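You operate a simulated robot arm through the tools that you are given. There is no shell and no other tool. Be economical: measure what you need, move in short steps, check, and stop when the job is done.

You are at the controls of a simulated robot arm. One attempt, no reset.

TASK
Send the plate on the small lift up onto the upper conveyor, then bring the lift down.
Fine: slide the red stop bar aside, jog the plate to the upper conveyor's end, knob left on HAND; slide the bar across again.

Only the result counts: the job must be done as asked and must still hold three seconds after the hand-in. Knocking over, shifting, dropping, spilling or breaking anything else fails it.

THE ROBOT
A 6-joint arm with a two-finger parallel gripper, fixed in place. Base frame: the origin is at the foot of the arm, x ahead of it, y to its left, z up. Lengths are in m, angles in degrees, forces in N, time in s.
With the tool pointing down near the work surface it reaches from about 0.34 to 0.82 m from the base axis. Its first joint turns from -166.0 to 166.0 degrees. Payload 3.91 kg.
Tool frame: the origin (TCP) lies between the finger pads and is the grasp point; the fingertips stand 0.03 m ahead of it; z points along the fingers, y is the line along which they close. The gripper opens to 0.11 m. The fingers are 0.02 m wide and 0.01 m thick; the gripper's body (0.048 by 0.112 m) begins 0.055 m behind the TCP.
Orientation is that of the tool frame in the base frame, as [roll, pitch, yaw] about the fixed x, y, z axes, in that order (R = Rz(yaw) Ry(pitch) Rx(roll)). With the fingers straight down and closing along the base's y, the tool's x points along the base's -x, its y along +y and its z along -z.

THE INTERFACE
- The arm moves only by the tool move_arm. Its arguments are lists of equal length, an entry for each row: "slide": the shift along the tool's x, y, z in units of 40 mm (1.0 is 40 mm), a list of three; "angular": the turn, a rotation vector about the tool's x, y, z in units of 6 degrees (1.0 is 6 degrees), a list of three; "claw": the finger opening in m, from 0 to 0.11. In form: {"slide": [[dx, dy, dz], ...], "angular": [[rx, ry, rz], ...], "claw": [claw, ...]}. A call has 1 to 20 rows; each row shifts and turns the commanded pose from where the row before left it, along the tool's axes as they then stand. A call with a number of a shift or a turn outside -1 to 1 is refused whole. Rows are played at 5 a second. More than 0.05 m and 8.6 degrees between two rows, or a gripper value outside its range, and nothing of the call is played. Where a pose cannot be reached the arm comes as near as it can. A force on the tool above 40 N (or 10 N above the force at the start of the call, whichever is more), or a blocked arm, ends the call early, and 0.2 s more pass. The fingers move at their own pace (about 0.045 m/s each) and stop on an object; they squeeze with about 21 N. The grip force told is the motor's: it shows also when the fingers shut on nothing. Time passes only in rows, and 0.2 s behind the last, so rows that do not move let the fingers close. The reply holds the time, the measured pose of the TCP, the force on the tool along the base axes, the opening and the grip force, in the units named above and with some noise.
- Cameras (640 x 400 px; columns grow to the right, rows downward): "scene" is fixed at [0.3986, -0.5011, 1.6073]; the picture's right is [0.96, -0.27, 0.00], its down [-0.20, -0.70, -0.69] and it looks along [0.19, 0.66, -0.72] (base axes); focal length 319 px, centre (320, 200). "wrist" rides on the gripper at [0.077, 0.007, -0.114] in the tool frame; the picture's right is [-0.09, 1.00, 0.00], its down [-0.80, -0.07, -0.59] and it looks along [-0.59, -0.05, 0.80] (tool axes); focal length 270 px, centre (320, 200). There is no depth. A picture from a camera that has moved, and an enlarged one, comes with that camera's place and axes in the base frame and with its lens.
- snapshot(camera): a new picture of that camera. The clock stands still meanwhile.
- lift_body(by): slides the trunk up (or, below 0, down) by that many m; the arm rides with it, the base frame stays. It gives what a move gives, with no picture.
- zoom(camera, box): a new picture of the part [left, top, right, bottom] of that camera's present view, enlarged. The clock stands still meanwhile.
- sign_off(): hands the job in; it is judged then, once.

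Go step by step. Nothing tells you positions but the pictures and the camera data: compare them with the known pose of the tool, close in by small moves and look again before you grip or let go. The budget is 120 turns and 64 pictures, counting those below and the enlarged ones. Unless the task says otherwise, let go and move clear before handing in, and close with one line.

The tools are called after "Call:" as name(argument=value, ...) on one line, values as JSON. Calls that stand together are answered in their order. move_arm: Moves the arm, as the interface text tells. Its arguments: {"type":"object","properties":{"slide":{"type":"array"},"angular":{"type":"array"},"claw":{"type":"array"}},"required":["slide","angular","claw"]} The other tools are called the same way: lift_body (by) slides the trunk up or down; snapshot (camera) takes a picture; zoom (camera, box) takes an enlarged picture of a part of a camera's view; sign_off () hands the job in.

At the start:

```text
t: 0.0
tool_pos: [0.544, -0.0715, 1.2376]
orientation: [-179.9, 0.0, -179.9]
wrist_force: [0.7, 0.1, 0.6]
finger_gap: 0.1103
grasp_force: 0.0
trunk travel left (down, up): [-0.575, 0.035]
```

scene: 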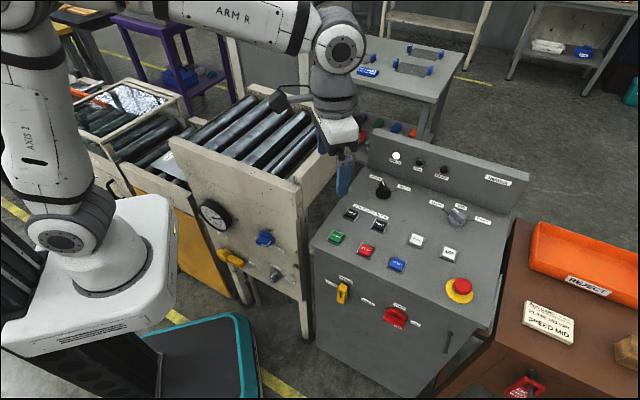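
wrist: 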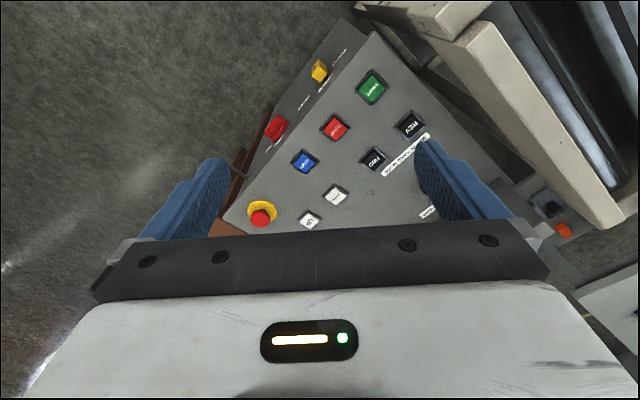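

I see a control panel with buttons and knobs, a roller conveyor, and an arm above them. I will enlarge the panel and the conveyor to read labels and find the lift, plate and red stop bar.

Call:
zoom(camera="scene", box=[310, 120, 530, 260])

Call:
zoom(camera="scene", box=[310, 220, 530, 360])

Call:
zoom(camera="scene", box=[60, 60, 340, 240])

```text
2.86 times, centred on (420, 190) of scene
camera zoom: at [0.3986, -0.5011, 1.6073], right [0.96, -0.27, 0.0], down [-0.2, -0.7, -0.69], along [0.19, 0.66, -0.72], focal length 911 px, centre (34, 229)
```

zoom: 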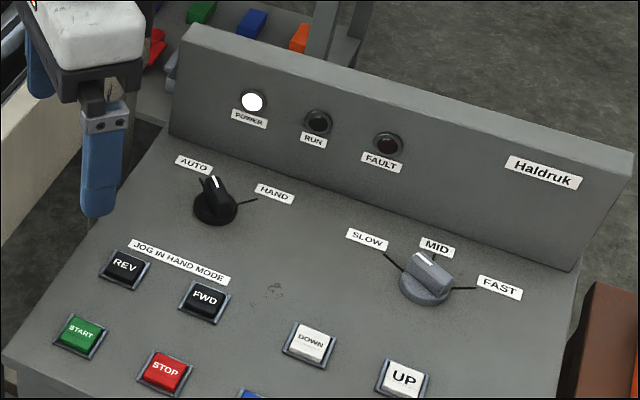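

```text
2.86 times, centred on (420, 290) of scene
camera zoom: at [0.3986, -0.5011, 1.6073], right [0.96, -0.27, 0.0], down [-0.2, -0.7, -0.69], along [0.19, 0.66, -0.72], focal length 911 px, centre (34, -57)
```

zoom: 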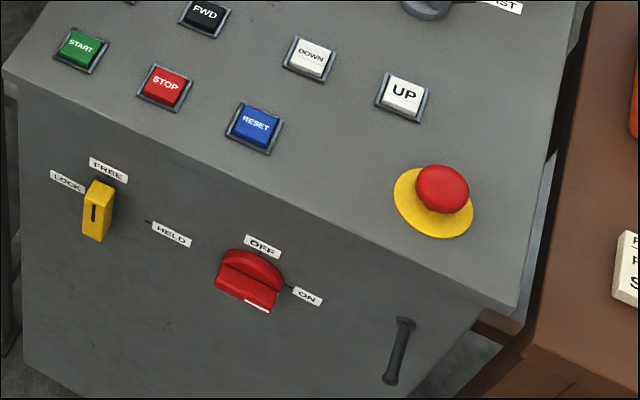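

```text
2.22 times, centred on (200, 150) of scene
camera zoom: at [0.3986, -0.5011, 1.6073], right [0.96, -0.27, 0.0], down [-0.2, -0.7, -0.69], along [0.19, 0.66, -0.72], focal length 708 px, centre (587, 311)
```

zoom: 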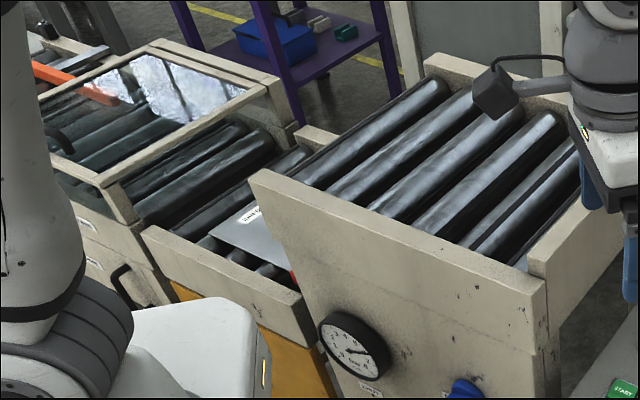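

Buttons on the panel sit near z≈0.88 and the plate appears to be on the lower lift beside the upper conveyor. I'll read the note plaques and the switch states.

Call:
zoom(camera="scene", box=[500, 270, 640, 400])

Call:
zoom(camera="scene", box=[320, 260, 430, 330])

Call:
zoom(camera="scene", box=[180, 180, 320, 300])

Call:
zoom(camera="scene", box=[50, 60, 200, 160])

```text
3.08 times, centred on (570, 335) of scene
camera zoom: at [0.3986, -0.5011, 1.6073], right [0.96, -0.27, 0.0], down [-0.2, -0.7, -0.69], along [0.19, 0.66, -0.72], focal length 981 px, centre (-449, -215)
```

zoom: 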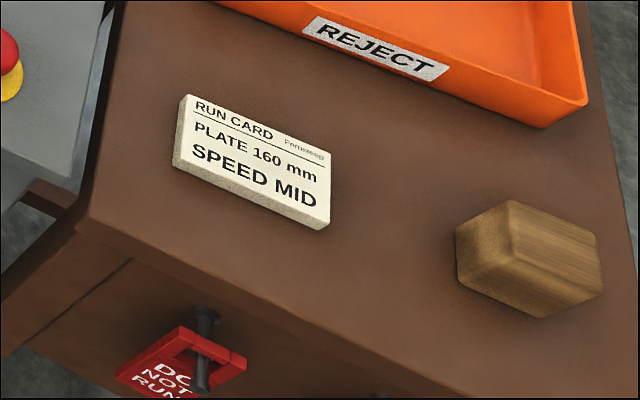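

```text
5.71 times, centred on (375, 295) of scene
camera zoom: at [0.3986, -0.5011, 1.6073], right [0.96, -0.27, 0.0], down [-0.2, -0.7, -0.69], along [0.19, 0.66, -0.72], focal length 1822 px, centre (6, -343)
```

zoom: 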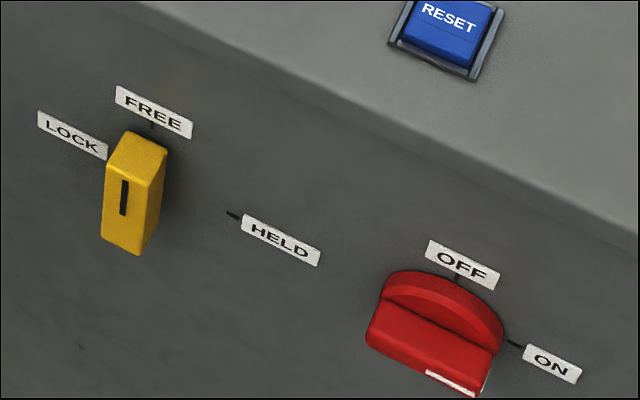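

```text
3.33 times, centred on (250, 240) of scene
camera zoom: at [0.3986, -0.5011, 1.6073], right [0.96, -0.27, 0.0], down [-0.2, -0.7, -0.69], along [0.19, 0.66, -0.72], focal length 1063 px, centre (553, 67)
```

zoom: 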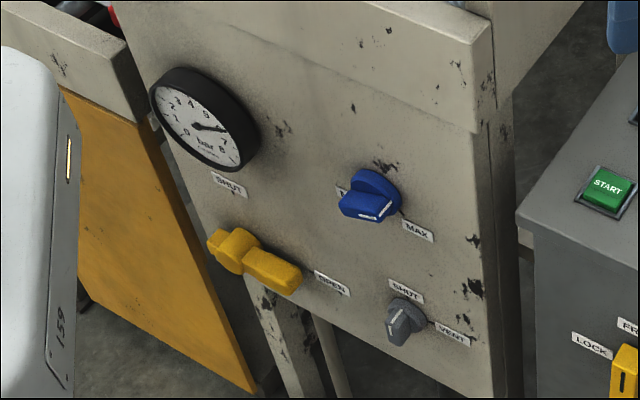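

```text
4.00 times, centred on (125, 110) of scene
camera zoom: at [0.3986, -0.5011, 1.6073], right [0.96, -0.27, 0.0], down [-0.2, -0.7, -0.69], along [0.19, 0.66, -0.72], focal length 1275 px, centre (1100, 560)
```

zoom: 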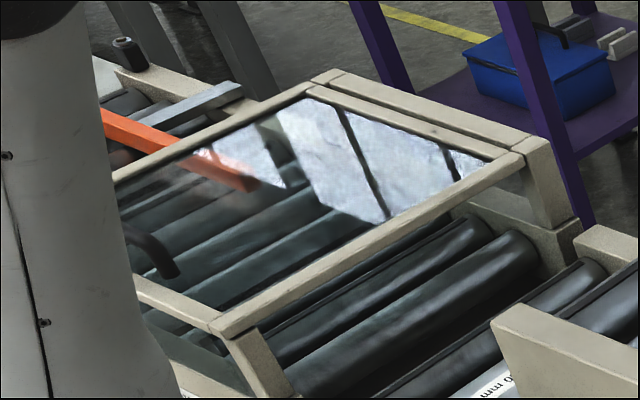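

Air valve, isolator and lock look already set (POWER lamp lit, knob on AUTO, speed MID). I'll move the arm up and turn it so the wrist camera views the conveyors and the lift.

Call:
move_arm(slide=[[0.97, 1, 0], [0.97, 1, 0], [0.97, 1, 0], [0.97, 1, 0], [0.97, 1, 0], [0, 0, 0], [0, 0, 0], [0, 0, 0], [0, 0, 0], [0, 0, 0], [0, 0, 0], [0, 0, 0], [0, 0, 0], [0, 0, 0], [0, 0, 0], [0, 0, 0], [0, 0, 0], [0, 0, 0], [0, 0, 0], [0, 0, 0]], angular=[[0, 0, 0], [0, 0, 0], [0, 0, 0], [0, 0, 0], [0, 0, 0], [0, 0, -1], [0, 0, -1], [0, 0, -1], [0, 0, -1], [0, 0, -1], [0, 0, -1], [0, 0, -1], [0, 0, -1], [0, 0, -1], [0, 0, -1], [0, 0, -1], [0, 0, -1], [0, 0, -1], [0, 0, -1], [0, 0, -1]], claw=[0.11, 0.11, 0.11, 0.11, 0.11, 0.11, 0.11, 0.11, 0.11, 0.11, 0.11, 0.11, 0.11, 0.11, 0.11, 0.11, 0.11, 0.11, 0.11, 0.11])

Call:
snapshot(camera="wrist")

Call:
snapshot(camera="scene")

```text
refused: row 1 steps farther than a row can; nothing moved
```

```text
54 pictures are left
camera wrist: at [0.4659, -0.0646, 1.3525], right [0.09, 1.0, 0.0], down [0.8, -0.07, 0.59], along [0.59, -0.05, -0.8], focal length 270 px, centre (320, 200)
```

wrist: 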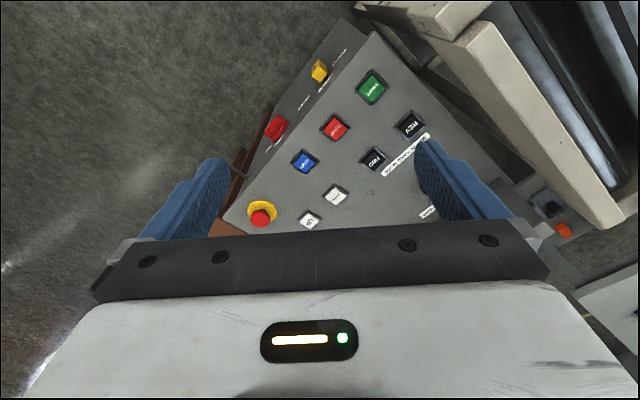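

```text
53 pictures are left
```

scene: 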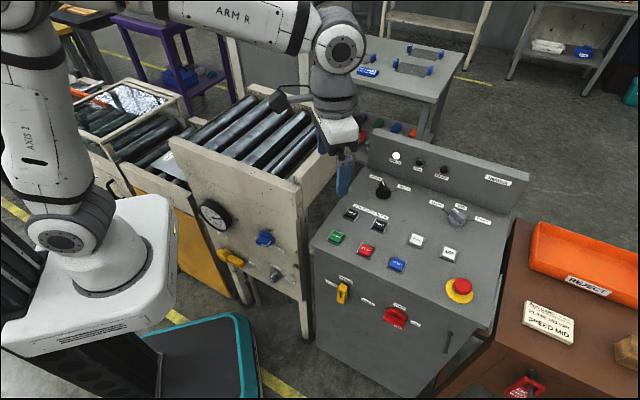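

The step was too long per row (limit 50 mm in total), so I'll repeat it with shorter rows.

Call:
move_arm(slide=[[0.8, 0.8, 0], [0.8, 0.8, 0], [0.8, 0.8, 0], [0.8, 0.8, 0], [0.8, 0.8, 0], [0, 0, 0], [0, 0, 0], [0, 0, 0], [0, 0, 0], [0, 0, 0], [0, 0, 0], [0, 0, 0], [0, 0, 0], [0, 0, 0], [0, 0, 0], [0, 0, 0], [0, 0, 0], [0, 0, 0], [0, 0, 0], [0, 0, 0]], angular=[[0, 0, 0], [0, 0, 0], [0, 0, 0], [0, 0, 0], [0, 0, 0], [0, 0, -1], [0, 0, -1], [0, 0, -1], [0, 0, -1], [0, 0, -1], [0, 0, -1], [0, 0, -1], [0, 0, -1], [0, 0, -1], [0, 0, -1], [0, 0, -1], [0, 0, -1], [0, 0, -1], [0, 0, -1], [0, 0, -1]], claw=[0.11, 0.11, 0.11, 0.11, 0.11, 0.11, 0.11, 0.11, 0.11, 0.11, 0.11, 0.11, 0.11, 0.11, 0.11, 0.11, 0.11, 0.11, 0.11, 0.11])

```text
t: 4.2
tool_pos: [0.3835, 0.0897, 1.2382]
orientation: [179.9, -0.1, -89.8]
wrist_force: [0.4, -0.9, 0.4]
finger_gap: 0.11
grasp_force: 0.0
trunk travel left (down, up): [-0.575, 0.035]
```

The arm is turned toward the conveyors. Now looking with both cameras.

Call:
snapshot(camera="wrist")

Call:
snapshot(camera="scene")

```text
52 pictures are left
camera wrist: at [0.3768, 0.0116, 1.3532], right [-1.0, 0.09, 0.0], down [0.07, 0.8, 0.59], along [0.05, 0.59, -0.8], focal length 270 px, centre (320, 200)
```

wrist: 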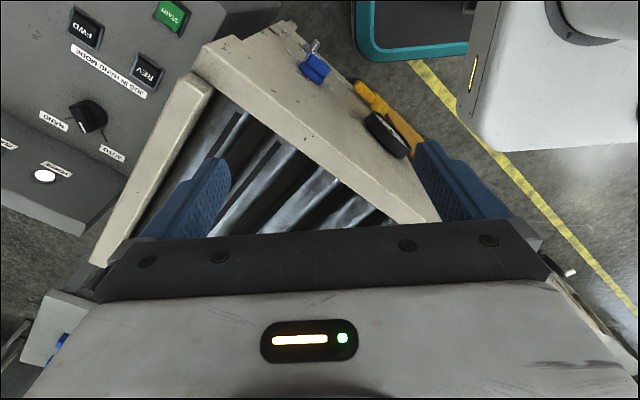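

```text
51 pictures are left
```

scene: 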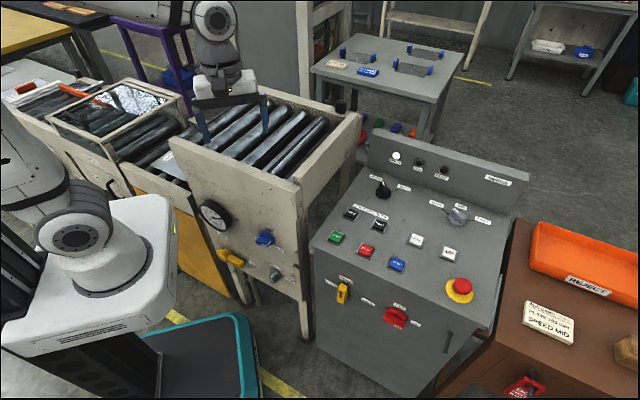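

The gripper hides the far side; I'll yaw about 30° further and tilt the tool outwards 30° so that the camera looks at the lift.

Call:
move_arm(slide=[[0, 0, 0], [0, 0, 0], [0, 0, 0], [0, 0, 0], [0, 0, 0], [0, 0, 0], [0, 0, 0], [0, 0, 0], [0, 0, 0], [0, 0, 0]], angular=[[0, 0, -1], [0, 0, -1], [0, 0, -1], [0, 0, -1], [0, 0, -1], [0, -1, 0], [0, -1, 0], [0, -1, 0], [0, -1, 0], [0, -1, 0]], claw=[0.0, 0.0, 0.0, 0.0, 0.0, 0.0, 0.0, 0.0, 0.0, 0.0])

Call:
snapshot(camera="wrist")

```text
t: 6.4
tool_pos: [0.3838, 0.0896, 1.2372]
orientation: [-180.0, 30.1, -60.0]
wrist_force: [0.2, -0.4, -0.2]
finger_gap: 0.0
grasp_force: 21.3
trunk travel left (down, up): [-0.575, 0.035]
```

```text
50 pictures are left
camera wrist: at [0.4393, -0.0226, 1.2981], right [-0.9, -0.43, 0.04], down [-0.14, 0.38, 0.92], along [-0.41, 0.82, -0.4], focal length 270 px, centre (320, 200)
```

wrist: 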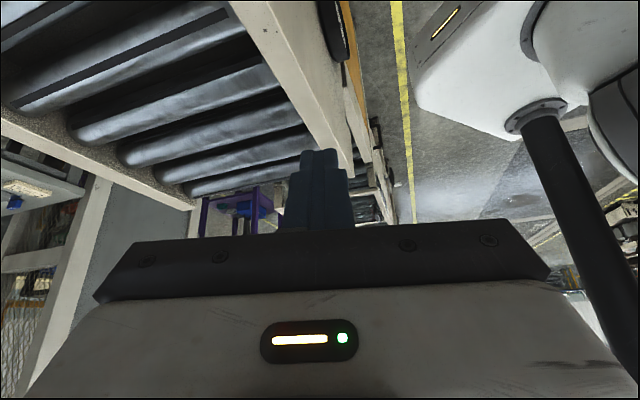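

That tilt overshot, and the lift is hidden behind the fingers. I'll straighten the tool and move over toward the lift.

Call:
move_arm(slide=[[0, 0, 0], [0, 0, 0], [0, 0, 0], [0, 0, 0], [-0.97, 0.26, 0], [-0.97, 0.26, 0], [-0.97, 0.26, 0], [-0.97, 0.26, 0], [-0.97, 0.26, 0], [-0.97, 0.26, 0]], angular=[[0, 1, 0], [0, 1, 0], [0, 1, 0], [0, 1, 0], [0, 0, 0], [0, 0, 0], [0, 0, 0], [0, 0, 0], [0, 0, 0], [0, 0, 0]], claw=[0.0, 0.0, 0.0, 0.0, 0.0, 0.0, 0.0, 0.0, 0.0, 0.0])

Call:
snapshot(camera="wrist")

```text
t: 8.6
tool_pos: [0.2132, 0.2627, 1.2595]
orientation: [-179.8, 6.0, -60.0]
wrist_force: [0.0, -0.5, 0.5]
finger_gap: 0.0
grasp_force: 20.6
trunk travel left (down, up): [-0.575, 0.035]
```

```text
49 pictures are left
camera wrist: at [0.2513, 0.1823, 1.3653], right [-0.91, -0.42, 0.01], down [-0.31, 0.67, 0.67], along [-0.29, 0.61, -0.74], focal length 270 px, centre (320, 200)
```

wrist: 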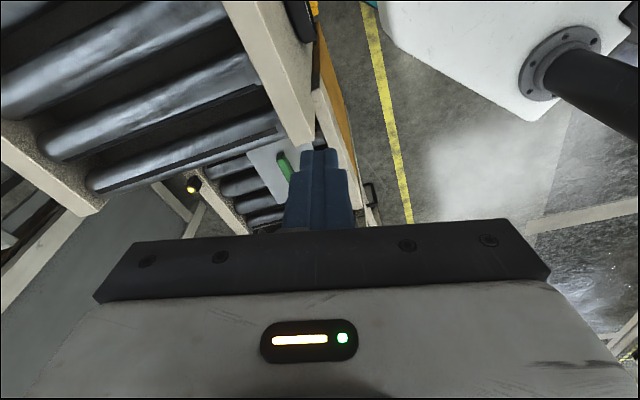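

The lift with the plate now shows beyond the upper conveyor, with a green bar next to it. Moving a bit further along to see it fully.

Call:
move_arm(slide=[[-0.97, 0, 0], [-0.97, 0, 0], [-0.97, 0, 0], [-0.97, 0, 0]], angular=[[0, 0.5, 0], [0, 0.5, 0], [0, 0, 0.5], [0, 0, 0.5]], claw=[0.0, 0.0, 0.0, 0.0])

Call:
snapshot(camera="wrist")

Call:
zoom(camera="scene", box=[0, 60, 250, 220])

```text
t: 9.6
tool_pos: [0.1388, 0.3977, 1.2669]
orientation: [-179.9, 0.0, -66.0]
wrist_force: [-0.6, 0.0, 0.0]
finger_gap: 0.0001
grasp_force: 20.6
trunk travel left (down, up): [-0.575, 0.035]
```

```text
48 pictures are left
camera wrist: at [0.1633, 0.3239, 1.3822], right [-0.95, -0.32, 0.0], down [-0.26, 0.76, 0.59], along [-0.19, 0.56, -0.81], focal length 270 px, centre (320, 200)
```

wrist: 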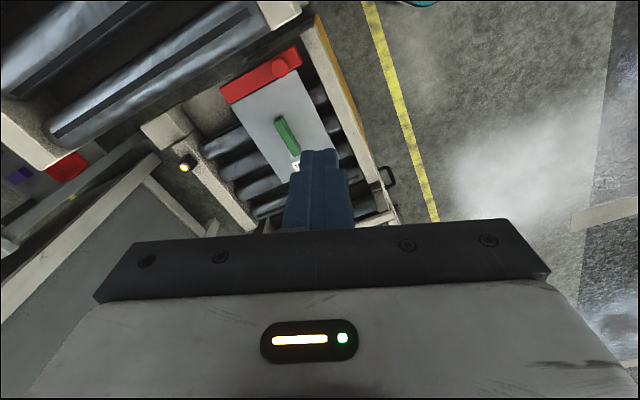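

```text
2.50 times, centred on (125, 140) of scene
camera zoom: at [0.3986, -0.5011, 1.6073], right [0.96, -0.27, 0.0], down [-0.2, -0.7, -0.69], along [0.19, 0.66, -0.72], focal length 797 px, centre (808, 350)
```

zoom: 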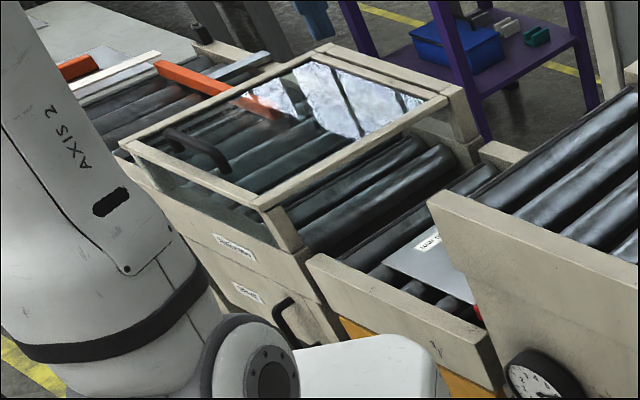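

The red stop bar lies across the plate's end, between lift and upper conveyor, with a knob on its near end. Enlarging.

Call:
zoom(camera="wrist", box=[140, 20, 400, 190])

Call:
zoom(camera="wrist", box=[0, 100, 260, 260])

```text
2.35 times, centred on (270, 105) of wrist
camera zoom: at [0.1633, 0.3239, 1.3822], right [-0.95, -0.32, 0.0], down [-0.26, 0.76, 0.59], along [-0.19, 0.56, -0.81], focal length 636 px, centre (438, 424)
```

zoom: 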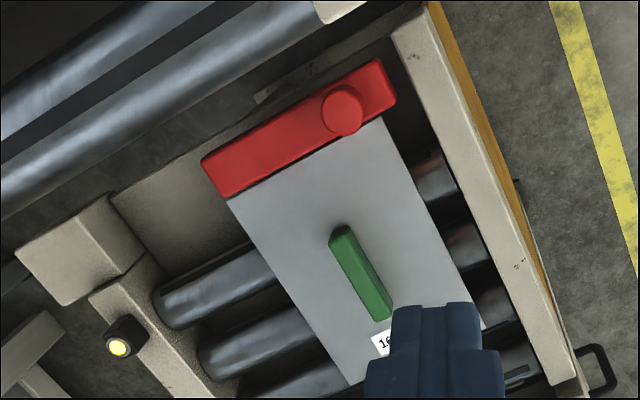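

```text
2.46 times, centred on (130, 180) of wrist
camera zoom: at [0.1633, 0.3239, 1.3822], right [-0.95, -0.32, 0.0], down [-0.26, 0.76, 0.59], along [-0.19, 0.56, -0.81], focal length 665 px, centre (788, 249)
```

zoom: 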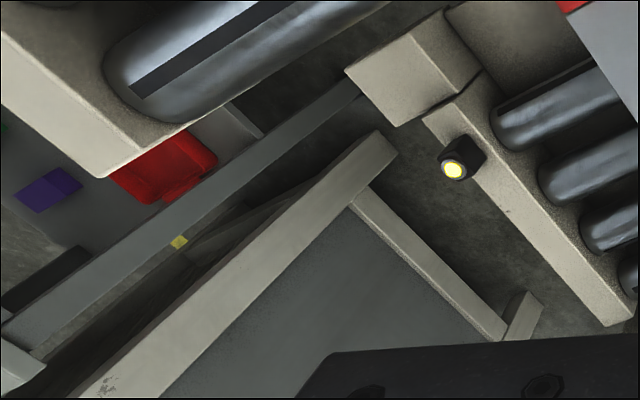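

The conveyor line runs diagonally, with the upper conveyor's rim at about z≈1.05, the bar at about (0.2, 0.43, 0.9), and the panel at z≈0.88. I'll return to the panel to set the mode knob first.

Call:
move_arm(slide=[[0, 0, 0], [0, 0, 0], [0, 0, 0], [0, 0, 0], [0, 0, 0], [0, 0, 0], [0, 0, 0], [0, 0, 0], [0, 0, 0], [0, 0, 0], [0, 0, 0], [0, 0, 0]], angular=[[0, 0, 1], [0, 0, 1], [0, 0, 1], [0, 0, 1], [0, 0, 1], [0, 0, 1], [0, 0, 1], [0, 0, 1], [0, 0, 1], [0, 0, 1], [0, 0, 1], [0, 0, 0.5]], claw=[0, 0, 0, 0, 0, 0, 0, 0, 0, 0, 0, 0])

Call:
move_arm(slide=[[-0.16, -0.98, 0], [-0.16, -0.98, 0], [-0.16, -0.98, 0], [-0.16, -0.98, 0], [-0.16, -0.98, 0], [-0.16, -0.98, 0], [-0.16, -0.98, 0], [-0.16, -0.98, 0], [-0.16, -0.98, 0], [-0.16, -0.98, 0], [-0.16, -0.98, 0], [-0.16, -0.98, 0], [-0.16, -0.98, 0], [-0.16, -0.98, 0], [-0.16, -0.98, 0], [-0.16, -0.98, 0]], angular=[[0, 0, 0], [0, 0, 0], [0, 0, 0], [0, 0, 0], [0, 0, 0], [0, 0, 0], [0, 0, 0], [0, 0, 0], [0, 0, 0], [0, 0, 0], [0, 0, 0], [0, 0, 0], [0, 0, 0], [0, 0, 0], [0, 0, 0], [0, 0, 0]], claw=[0.05, 0.05, 0.05, 0.05, 0.05, 0.05, 0.05, 0.05, 0.05, 0.05, 0.05, 0.05, 0.05, 0.05, 0.05, 0.05])

Call:
snapshot(camera="wrist")

```text
t: 12.2
tool_pos: [0.1366, 0.3938, 1.2668]
orientation: [179.9, 0.1, -135.1]
wrist_force: [0.2, 0.1, -0.3]
finger_gap: 0.0
grasp_force: 21.0
trunk travel left (down, up): [-0.575, 0.035]
```

```text
t: 15.6
tool_pos: [0.6555, 0.0219, 1.2679]
orientation: [180.0, 0.0, -135.0]
wrist_force: [0.3, 0.6, 0.1]
finger_gap: 0.05
grasp_force: 0.1
trunk travel left (down, up): [-0.575, 0.035]
```

```text
44 pictures are left
camera wrist: at [0.595, -0.0285, 1.3832], right [-0.64, 0.77, 0.0], down [0.62, 0.52, 0.59], along [0.45, 0.38, -0.8], focal length 270 px, centre (320, 200)
```

wrist: 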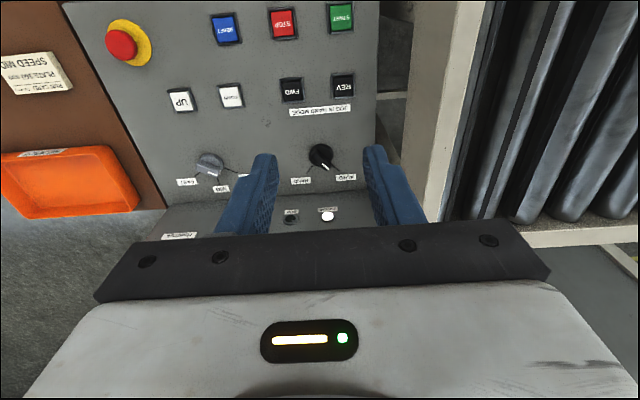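

Clear view of the whole panel: knob near (0.79, 0.14, 0.88), buttons UP (0.866,-0.127), DOWN (0.80,-0.06), FWD (0.725,0.017), REV (0.66,0.08). I'll enlarge the knob to see its grip direction.

Call:
zoom(camera="wrist", box=[270, 130, 370, 192])

Call:
zoom(camera="scene", box=[350, 160, 430, 210])

```text
6.40 times, centred on (320, 161) of wrist
camera zoom: at [0.595, -0.0285, 1.3832], right [-0.64, 0.77, 0.0], down [0.62, 0.52, 0.59], along [0.45, 0.38, -0.8], focal length 1730 px, centre (320, 450)
```

zoom: 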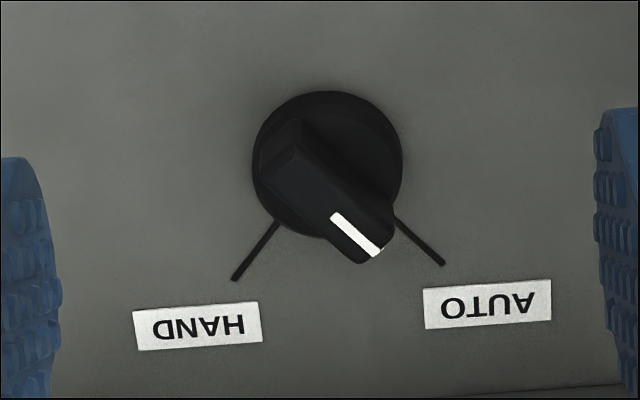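

```text
8.00 times, centred on (390, 185) of scene
camera zoom: at [0.3986, -0.5011, 1.6073], right [0.96, -0.27, 0.0], down [-0.2, -0.7, -0.69], along [0.19, 0.66, -0.72], focal length 2551 px, centre (-240, 320)
```

zoom: 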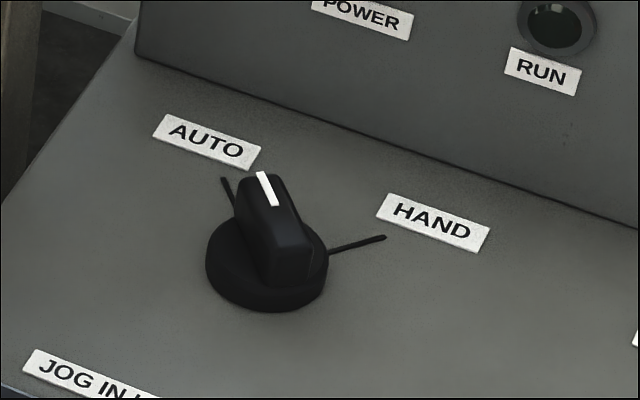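

The knob's ridge points to AUTO (about 38° left of the panel's depth axis); HAND is about 75–80° clockwise. I'll align the fingers across the ridge and hover above it.

Call:
move_arm(slide=[[0, 0, 0], [0, 0, 0], [0, 0, 0], [0, 0, 0], [0, 0, 0], [0, 0, 0], [0, 0, 0], [-0.56, -0.5, 0.9], [-0.56, -0.5, 0.9], [-0.56, -0.5, 0.9], [-0.56, -0.5, 0.9], [-0.56, -0.5, 0.9], [-0.56, -0.5, 0.9], [0, 0, 0]], angular=[[0, 0, -0.9], [0, 0, -0.9], [0, 0, -0.9], [0, 0, -0.9], [0, 0, -0.9], [0, 0, -0.9], [0, 0, -0.9], [0, 0, 0], [0, 0, 0], [0, 0, 0], [0, 0, 0], [0, 0, 0], [0, 0, 0], [0, 0, 0]], claw=[0.05, 0.05, 0.05, 0.05, 0.05, 0.05, 0.05, 0.05, 0.05, 0.05, 0.05, 0.05, 0.05, 0.05])

Call:
snapshot(camera="wrist")

Call:
zoom(camera="scene", box=[330, 110, 450, 220])

```text
t: 18.6
tool_pos: [0.7863, 0.1391, 1.0505]
orientation: [180.0, 0.0, -97.2]
wrist_force: [-0.3, -1.1, 0.4]
finger_gap: 0.0501
grasp_force: 0.0
trunk travel left (down, up): [-0.575, 0.035]
```

```text
41 pictures are left
camera wrist: at [0.7709, 0.0621, 1.1654], right [-0.98, 0.21, 0.0], down [0.17, 0.79, 0.59], along [0.13, 0.58, -0.8], focal length 270 px, centre (320, 200)
```

wrist: 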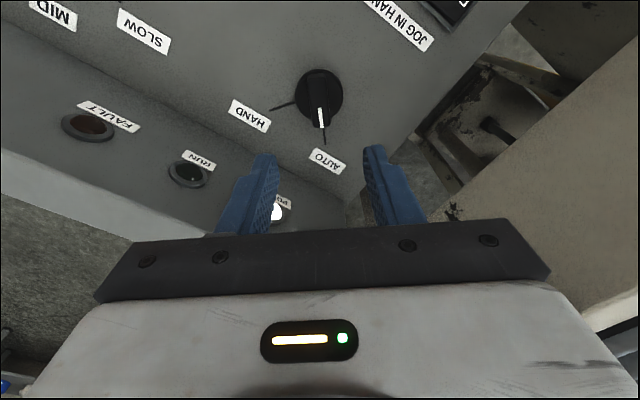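

```text
3.64 times, centred on (390, 165) of scene
camera zoom: at [0.3986, -0.5011, 1.6073], right [0.96, -0.27, 0.0], down [-0.2, -0.7, -0.69], along [0.19, 0.66, -0.72], focal length 1159 px, centre (66, 327)
```

zoom: 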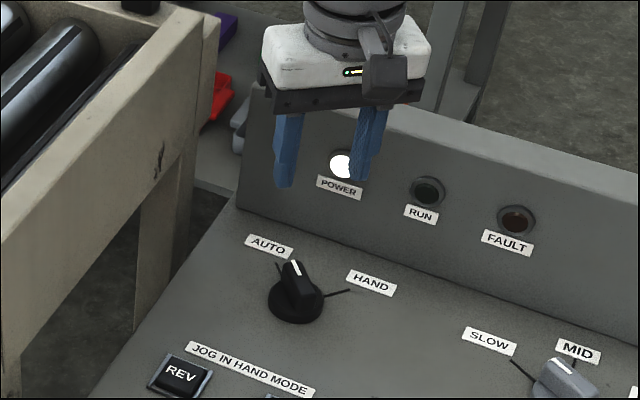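

The hand is within a few mm above the knob, aligned with its ridge. Descending so the fingers straddle the ridge.

Call:
move_arm(slide=[[0, -0.07, 0.8], [0, 0, 0.8], [0, 0, 0.8], [0, 0, 0.7], [0, 0, 0]], angular=[[0, 0, 0], [0, 0, 0], [0, 0, 0], [0, 0, 0], [0, 0, 0]], claw=[0.05, 0.05, 0.05, 0.05, 0.05])

Call:
zoom(camera="scene", box=[340, 140, 430, 220])

Call:
snapshot(camera="wrist")

```text
t: 19.8
tool_pos: [0.7897, 0.1408, 0.9289]
orientation: [-180.0, 0.0, -97.2]
wrist_force: [0.1, 0.4, -0.2]
finger_gap: 0.0503
grasp_force: 0.1
trunk travel left (down, up): [-0.575, 0.035]
```

```text
5.00 times, centred on (385, 180) of scene
camera zoom: at [0.3986, -0.5011, 1.6073], right [0.96, -0.27, 0.0], down [-0.2, -0.7, -0.69], along [0.19, 0.66, -0.72], focal length 1594 px, centre (-5, 300)
```

zoom: 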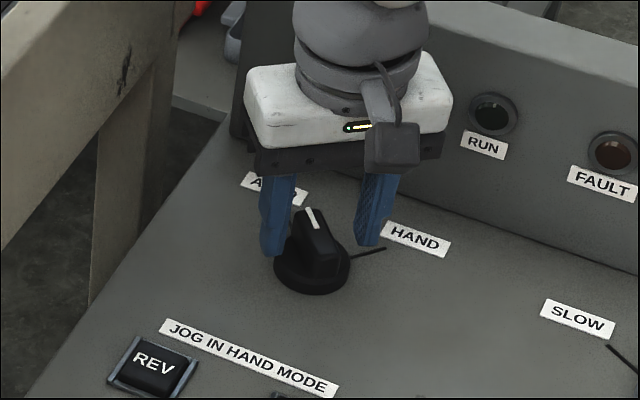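

```text
38 pictures are left
camera wrist: at [0.7743, 0.064, 1.044], right [-0.98, 0.21, 0.0], down [0.17, 0.79, 0.59], along [0.13, 0.58, -0.8], focal length 270 px, centre (320, 200)
```

wrist: 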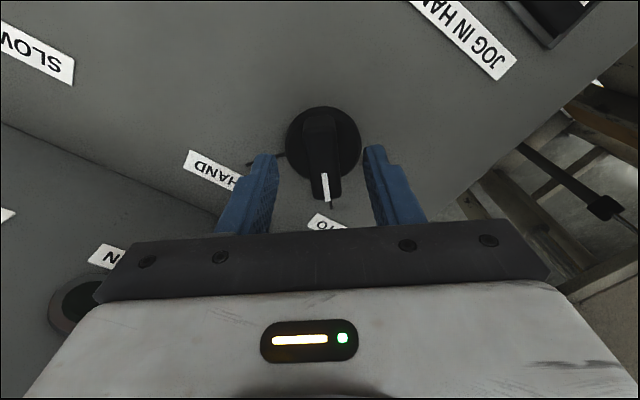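

The fingers straddle the ridge well. Lowering about 10 mm more and closing gently.

Call:
move_arm(slide=[[0, 0, 0.15], [0, 0, 0.12], [0, 0, 0], [0, 0, 0], [0, 0, 0]], angular=[[0, 0, 0], [0, 0, 0], [0, 0, 0], [0, 0, 0], [0, 0, 0]], claw=[0.05, 0.05, 0.01, 0.01, 0.01])

```text
t: 21.0
tool_pos: [0.7885, 0.1404, 0.9183]
orientation: [179.8, 0.0, -97.2]
wrist_force: [-23.4, 0.7, 0.3]
finger_gap: 0.0446
grasp_force: 45.0
trunk travel left (down, up): [-0.575, 0.035]
```

The fingers stopped at 44 mm, so they're on the wide base disc rather than the ridge. I'll open, rise 9 mm and close again.

Call:
move_arm(slide=[[0, 0, 0], [0, 0, -0.22], [0, 0, 0], [0, 0, 0], [0, 0, 0], [0, 0, 0]], angular=[[0, 0, 0], [0, 0, 0], [0, 0, 0], [0, 0, 0], [0, 0, 0], [0, 0, 0]], claw=[0.05, 0.05, 0.05, 0.012, 0.012, 0.012])

Call:
zoom(camera="scene", box=[340, 140, 430, 220])

```text
t: 22.4
tool_pos: [0.7897, 0.1406, 0.9266]
orientation: [179.9, 0.1, -97.1]
wrist_force: [-17.5, 2.8, -1.4]
finger_gap: 0.0207
grasp_force: 8.9
trunk travel left (down, up): [-0.575, 0.035]
```

```text
5.00 times, centred on (385, 180) of scene
camera zoom: at [0.3986, -0.5011, 1.6073], right [0.96, -0.27, 0.0], down [-0.2, -0.7, -0.69], along [0.19, 0.66, -0.72], focal length 1594 px, centre (-5, 300)
```

zoom: 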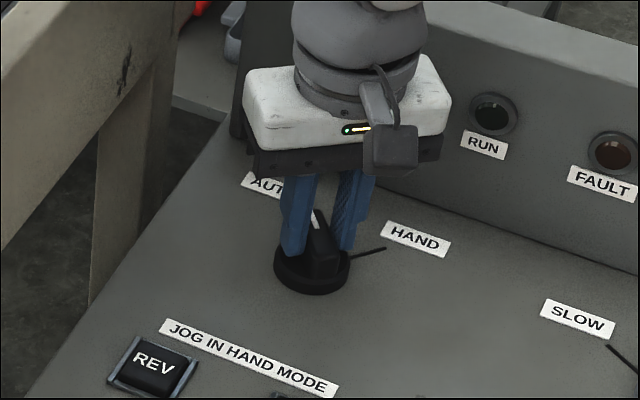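

The ridge is now held (20.7 mm). Turning clockwise toward HAND by about 78°.

Call:
move_arm(slide=[[0, 0.05, 0], [0, 0, 0], [0, 0, 0], [0, 0, 0], [0, 0, 0], [0, 0, 0], [0, 0, 0], [0, 0, 0], [0, 0, 0], [0, 0, 0], [0, 0, 0], [0, 0, 0], [0, 0, 0], [0, 0, 0]], angular=[[0, 0, 0], [0, 0, 1], [0, 0, 1], [0, 0, 1], [0, 0, 1], [0, 0, 1], [0, 0, 1], [0, 0, 1], [0, 0, 1], [0, 0, 1], [0, 0, 1], [0, 0, 1], [0, 0, 1], [0, 0, 1]], claw=[0.012, 0.012, 0.012, 0.012, 0.012, 0.012, 0.012, 0.012, 0.012, 0.012, 0.012, 0.012, 0.012, 0.012])

Call:
zoom(camera="scene", box=[340, 120, 460, 220])

```text
t: 25.4
tool_pos: [0.7901, 0.1377, 0.9276]
orientation: [179.9, 0.2, -175.3]
wrist_force: [14.7, -21.9, 9.4]
finger_gap: 0.0176
grasp_force: 44.7
trunk travel left (down, up): [-0.575, 0.035]
```

```text
4.00 times, centred on (400, 170) of scene
camera zoom: at [0.3986, -0.5011, 1.6073], right [0.96, -0.27, 0.0], down [-0.2, -0.7, -0.69], along [0.19, 0.66, -0.72], focal length 1275 px, centre (0, 320)
```

zoom: 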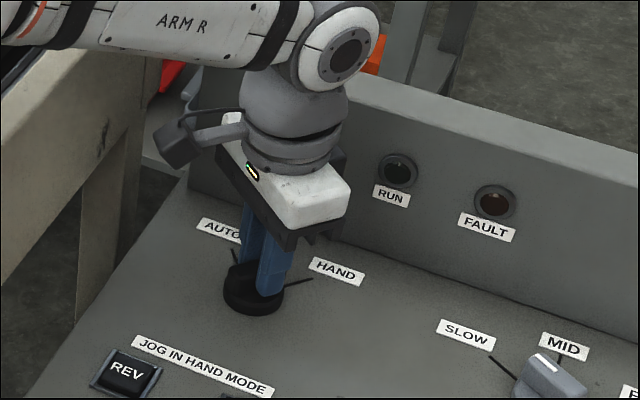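

The turn has been made. Opening and rising to see where the pointer stands.

Call:
move_arm(slide=[[0, 0, 0], [0, 0, 0], [0, 0, -1], [0, 0, -1], [0, 0, -1], [0, 0, 0]], angular=[[0, 0, 0], [0, 0, 0], [0, 0, 0], [0, 0, 0], [0, 0, 0], [0, 0, 0]], claw=[0.05, 0.05, 0.05, 0.05, 0.05, 0.05])

Call:
zoom(camera="scene", box=[340, 130, 460, 220])

```text
t: 26.8
tool_pos: [0.7894, 0.1451, 1.0455]
orientation: [-180.0, 0.0, -175.2]
wrist_force: [0.7, 0.0, -0.8]
finger_gap: 0.0499
grasp_force: 0.0
trunk travel left (down, up): [-0.575, 0.035]
```

```text
4.44 times, centred on (400, 175) of scene
camera zoom: at [0.3986, -0.5011, 1.6073], right [0.96, -0.27, 0.0], down [-0.2, -0.7, -0.69], along [0.19, 0.66, -0.72], focal length 1417 px, centre (-36, 311)
```

zoom: 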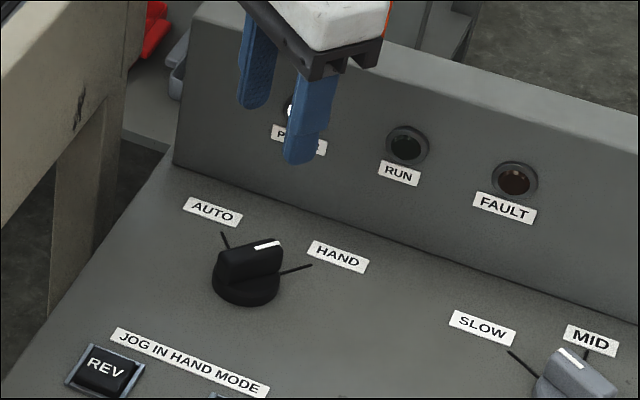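

The knob's pointer now matches the HAND tick. Next: UP button at about (0.867,-0.127); I'll close the fingers, tilt the tool outwards 24° for reach and hover above it.

Call:
move_arm(slide=[[0, 0, 0], [0, 0, 0], [0, 0, 0], [0, 0, 0], [0, 0, 0], [0, 0, 0], [0, 0, 0], [-0.336, -0.92, 0.15], [-0.336, -0.92, 0.15], [-0.336, -0.92, 0.15], [-0.336, -0.92, 0.15], [-0.336, -0.92, 0.15], [-0.336, -0.92, 0.15], [-0.336, -0.92, 0.15], [0, 0, 0]], angular=[[0, 0, 0.7], [0, 0, 0.7], [0, 0, 0.7], [0, -1, 0], [0, -1, 0], [0, -1, 0], [0, -1, 0], [0, 0, 0], [0, 0, 0], [0, 0, 0], [0, 0, 0], [0, 0, 0], [0, 0, 0], [0, 0, 0], [0, 0, 0]], claw=[0, 0, 0, 0, 0, 0, 0, 0, 0, 0, 0, 0, 0, 0, 0])

Call:
snapshot(camera="wrist")

Call:
snapshot(camera="scene")

```text
t: 30.0
tool_pos: [0.8556, -0.1274, 1.0455]
orientation: [180.0, 24.0, 172.2]
wrist_force: [-0.5, 0.5, -0.3]
finger_gap: 0.0
grasp_force: 21.2
trunk travel left (down, up): [-0.575, 0.035]
```

```text
34 pictures are left
camera wrist: at [0.7407, -0.1054, 1.1193], right [0.21, 0.98, 0.04], down [0.48, -0.14, 0.87], along [0.85, -0.17, -0.49], focal length 270 px, centre (320, 200)
```

wrist: 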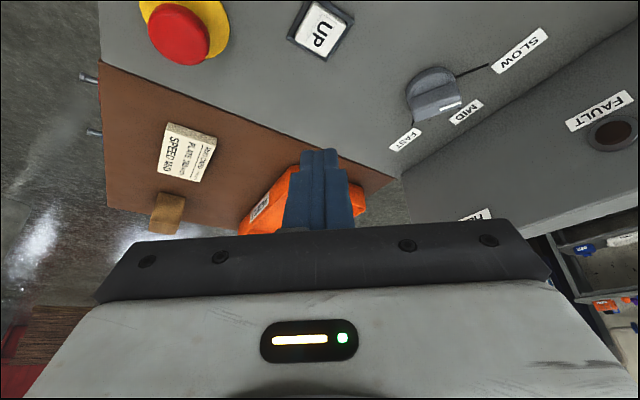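

```text
33 pictures are left
```

scene: 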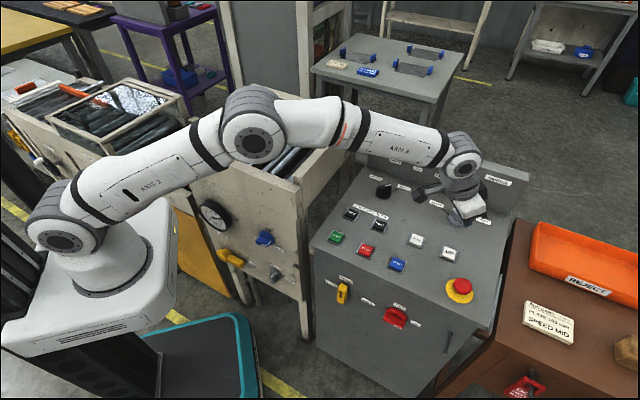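

The UP button computes to (0.866,-0.126) and the fingertips are right above it. Descending.

Call:
move_arm(slide=[[0.373, 0, 0.837], [0.373, 0, 0.837], [0.373, 0, 0.837], [0.061, 0, 0.137], [0.061, 0, 0.137], [0.061, 0, 0.137]], angular=[[0, 0, 0], [0, 0, 0], [0, 0, 0], [0, 0, 0], [0, 0, 0], [0, 0, 0]], claw=[0, 0, 0, 0, 0, 0])

Call:
zoom(camera="scene", box=[390, 160, 510, 280])

```text
t: 31.4
tool_pos: [0.8567, -0.1283, 0.9174]
orientation: [180.0, 23.9, 172.2]
wrist_force: [-0.4, -0.1, 1.8]
finger_gap: 0.0001
grasp_force: 21.0
trunk travel left (down, up): [-0.575, 0.035]
```

```text
3.33 times, centred on (450, 220) of scene
camera zoom: at [0.3986, -0.5011, 1.6073], right [0.96, -0.27, 0.0], down [-0.2, -0.7, -0.69], along [0.19, 0.66, -0.72], focal length 1063 px, centre (-113, 133)
```

zoom: 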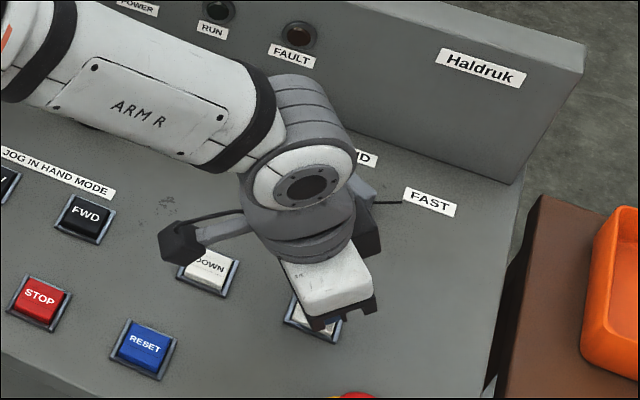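

Just touching the button (1.8 N). Pressing a few mm more.

Call:
move_arm(slide=[[0.03, 0.05, 0.07], [0.03, 0, 0.07], [0.03, 0, 0.07], [0, 0, 0], [0, 0, 0]], angular=[[0, 0, 0], [0, 0, 0], [0, 0, 0], [0, 0, 0], [0, 0, 0]], claw=[0, 0, 0, 0, 0])

Call:
snapshot(camera="scene")

```text
t: 32.6
tool_pos: [0.8564, -0.127, 0.913]
orientation: [179.9, 24.5, 172.2]
wrist_force: [7.8, -8.0, 27.7]
finger_gap: 0.0
grasp_force: 20.7
trunk travel left (down, up): [-0.575, 0.035]
```

```text
31 pictures are left
```

scene: 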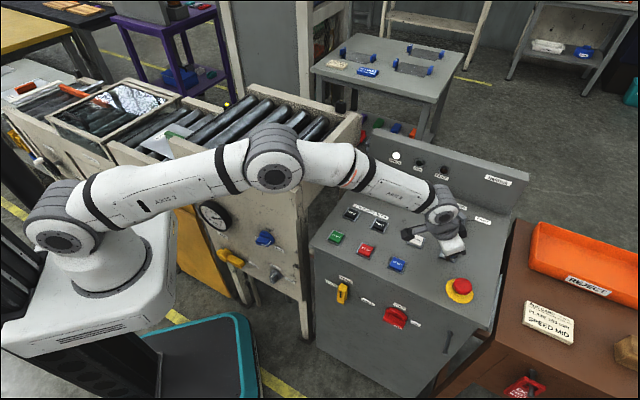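

The button is bottomed and the plate on the lift seems to be rising. Holding it for a few seconds, then checking.

Call:
move_arm(slide=[[0, 0, 0], [0, 0, 0], [0, 0, 0], [0, 0, 0], [0, 0, 0], [0, 0, 0], [0, 0, 0], [0, 0, 0], [0, 0, 0], [0, 0, 0]], angular=[[0, 0, 0], [0, 0, 0], [0, 0, 0], [0, 0, 0], [0, 0, 0], [0, 0, 0], [0, 0, 0], [0, 0, 0], [0, 0, 0], [0, 0, 0]], claw=[0, 0, 0, 0, 0, 0, 0, 0, 0, 0])

Call:
zoom(camera="scene", box=[60, 60, 340, 240])

```text
t: 34.8
tool_pos: [0.8567, -0.1277, 0.9124]
orientation: [180.0, 24.4, 172.3]
wrist_force: [8.0, -5.2, 28.5]
finger_gap: 0.0
grasp_force: 21.3
trunk travel left (down, up): [-0.575, 0.035]
```

```text
2.22 times, centred on (200, 150) of scene
camera zoom: at [0.3986, -0.5011, 1.6073], right [0.96, -0.27, 0.0], down [-0.2, -0.7, -0.69], along [0.19, 0.66, -0.72], focal length 708 px, centre (587, 311)
```

zoom: 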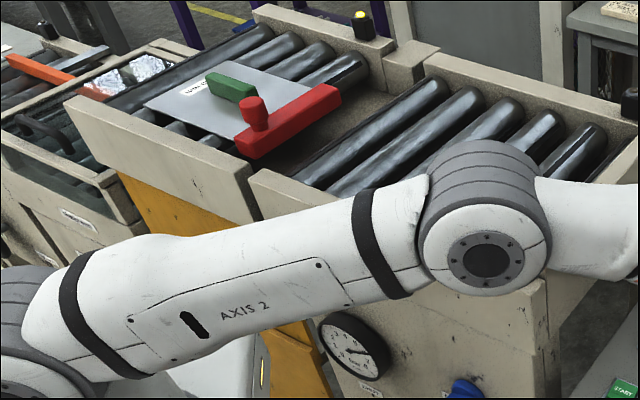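

The lift has risen with plate and red bar. Releasing the button, then checking that the lift stays and is level.

Call:
move_arm(slide=[[-0.373, 0, -0.837], [-0.373, 0, -0.837], [-0.373, 0, -0.837], [-0.373, 0, -0.837], [0, 0, 0]], angular=[[0, 0, 0], [0, 0, 0], [0, 0, 0], [0, 0, 0], [0, 0, 0]], claw=[0, 0, 0, 0, 0])

Call:
zoom(camera="scene", box=[60, 60, 340, 240])

```text
t: 36.0
tool_pos: [0.8581, -0.1292, 1.0577]
orientation: [180.0, 23.8, 172.3]
wrist_force: [0.1, 0.6, 0.0]
finger_gap: 0.0
grasp_force: 21.1
trunk travel left (down, up): [-0.575, 0.035]
```

```text
2.22 times, centred on (200, 150) of scene
camera zoom: at [0.3986, -0.5011, 1.6073], right [0.96, -0.27, 0.0], down [-0.2, -0.7, -0.69], along [0.19, 0.66, -0.72], focal length 708 px, centre (587, 311)
```

zoom: 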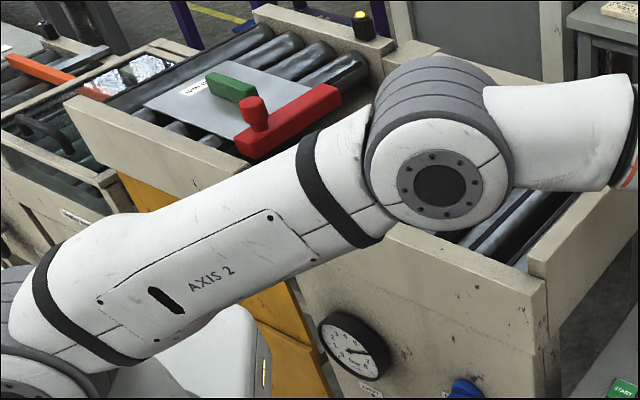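

The lift has stopped at the top. Retracting, straightening the tool and heading back to the lift to look at the stop bar.

Call:
move_arm(slide=[[0.43, 0, -0.876], [0.43, 0, -0.876], [0.43, 0, -0.876], [0.43, 0, -0.876], [0.43, 0, -0.876], [0.43, 0, -0.876], [0.43, 0, -0.876], [0.43, 0, -0.876], [0, 0, 0], [0, 0, 0], [0, 0, 0], [0, 0, 0], [0, 0, 0], [0, 0, 0], [0, 0, 0], [0, 0, 0], [0, 0, 0], [0, 0, 0], [0, 0, 0]], angular=[[0, 0, 0], [0, 0, 0], [0, 0, 0], [0, 0, 0], [0, 0, 0], [0, 0, 0], [0, 0, 0], [0, 0, 0], [0, 1, 0], [0, 1, 0], [0, 1, 0], [0, 1, 0], [0, 0, -1], [0, 0, -1], [0, 0, -1], [0, 0, -1], [0, 0, -1], [0, 0, -1], [0, 0, -1]], claw=[0, 0, 0, 0, 0, 0, 0, 0, 0, 0, 0, 0, 0, 0, 0, 0, 0, 0, 0])

```text
t: 40.0
tool_pos: [0.6206, -0.0931, 1.2546]
orientation: [179.9, 0.0, -145.7]
wrist_force: [-0.9, -0.2, 0.0]
finger_gap: 0.0
grasp_force: 20.6
trunk travel left (down, up): [-0.575, 0.035]
```

Continuing over to the bar and yawing to face along the conveyor line.

Call:
move_arm(slide=[[0.054, 0.983, 0], [0.054, 0.983, 0], [0.054, 0.983, 0], [0.054, 0.983, 0], [0.054, 0.983, 0], [0.054, 0.983, 0], [0.054, 0.983, 0], [0.054, 0.983, 0], [0.054, 0.983, 0], [0.054, 0.983, 0], [0.054, 0.983, 0], [0.054, 0.983, 0], [0.054, 0.983, 0], [0.054, 0.983, 0]], angular=[[0, 0, 0], [0, 0, 0], [0, 0, 0], [0, 0, 0], [0, 0, 0], [0, 0, 0], [0, 0, 0], [0, 0, 0], [0, 0, 0], [0, 0, 0], [0, 0, 0], [0, 0, 0], [0, 0, 0], [0, 0, 0]], claw=[0.06, 0.06, 0.06, 0.06, 0.06, 0.06, 0.06, 0.06, 0.06, 0.06, 0.06, 0.06, 0.06, 0.06])

Call:
move_arm(slide=[[0, 0, 0], [0, 0, 0], [0, 0, 0], [0, 0, 0], [0, 0, 0], [0, 0, 0], [0, 0, 0], [0, 0, 0], [0, 0, 0], [0, 0, 0], [0, 0, 0], [0, 0, 0], [0, 0, 0], [0, 0, 0], [0, 0, 0], [0, 0, 0], [0, 0, 0]], angular=[[0, 0, -0.988], [0, 0, -0.988], [0, 0, -0.988], [0, 0, -0.988], [0, 0, -0.988], [0, 0, -0.988], [0, 0, -0.988], [0, 0, -0.988], [0, 0, -0.988], [0, 0, -0.988], [0, 0, -0.988], [0, 0, -0.988], [0, 0, -0.988], [0, 0, -0.988], [0, 0, -0.988], [0, 0, -0.988], [0, 0, -0.988]], claw=[0.06, 0.06, 0.06, 0.06, 0.06, 0.06, 0.06, 0.06, 0.06, 0.06, 0.06, 0.06, 0.06, 0.06, 0.06, 0.06, 0.06])

Call:
snapshot(camera="wrist")

```text
t: 43.0
tool_pos: [0.284, 0.3467, 1.2554]
orientation: [-179.9, 0.0, -145.8]
wrist_force: [0.3, -0.4, -0.4]
finger_gap: 0.0599
grasp_force: 0.1
trunk travel left (down, up): [-0.575, 0.035]
```

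```text
t: 46.6
tool_pos: [0.2855, 0.345, 1.2544]
orientation: [-180.0, -0.1, -44.9]
wrist_force: [-0.4, -0.6, 0.1]
finger_gap: 0.0599
grasp_force: 0.0
trunk travel left (down, up): [-0.575, 0.035]
```

```text
28 pictures are left
camera wrist: at [0.3353, 0.2844, 1.3705], right [-0.77, -0.64, 0.0], down [-0.52, 0.62, 0.59], along [-0.38, 0.45, -0.8], focal length 270 px, centre (320, 200)
```

wrist: 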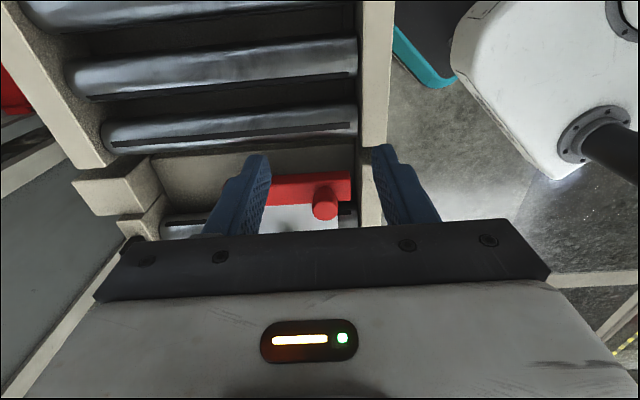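

Knob top of the bar computed at about (0.208, 0.426, 1.123). Enlarging both views to judge which way the bar can slide.

Call:
zoom(camera="wrist", box=[230, 130, 420, 240])

Call:
zoom(camera="scene", box=[130, 60, 260, 150])

```text
3.37 times, centred on (325, 185) of wrist
camera zoom: at [0.3353, 0.2844, 1.3705], right [-0.77, -0.64, 0.0], down [-0.52, 0.62, 0.59], along [-0.38, 0.45, -0.8], focal length 910 px, centre (303, 250)
```

zoom: 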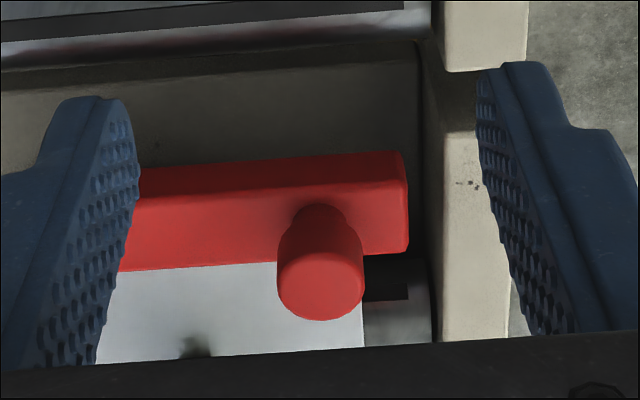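

```text
4.44 times, centred on (195, 105) of scene
camera zoom: at [0.3986, -0.5011, 1.6073], right [0.96, -0.27, 0.0], down [-0.2, -0.7, -0.69], along [0.19, 0.66, -0.72], focal length 1417 px, centre (876, 622)
```

zoom: 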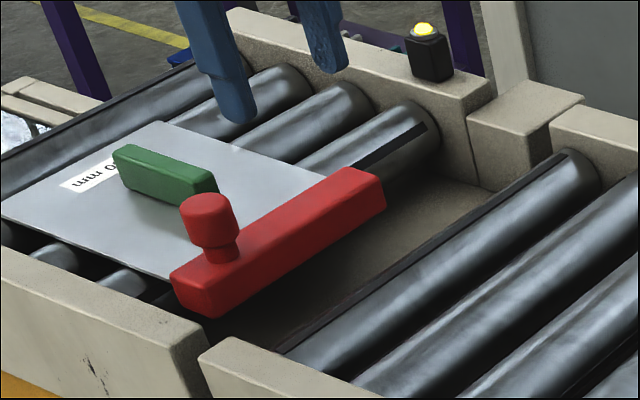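

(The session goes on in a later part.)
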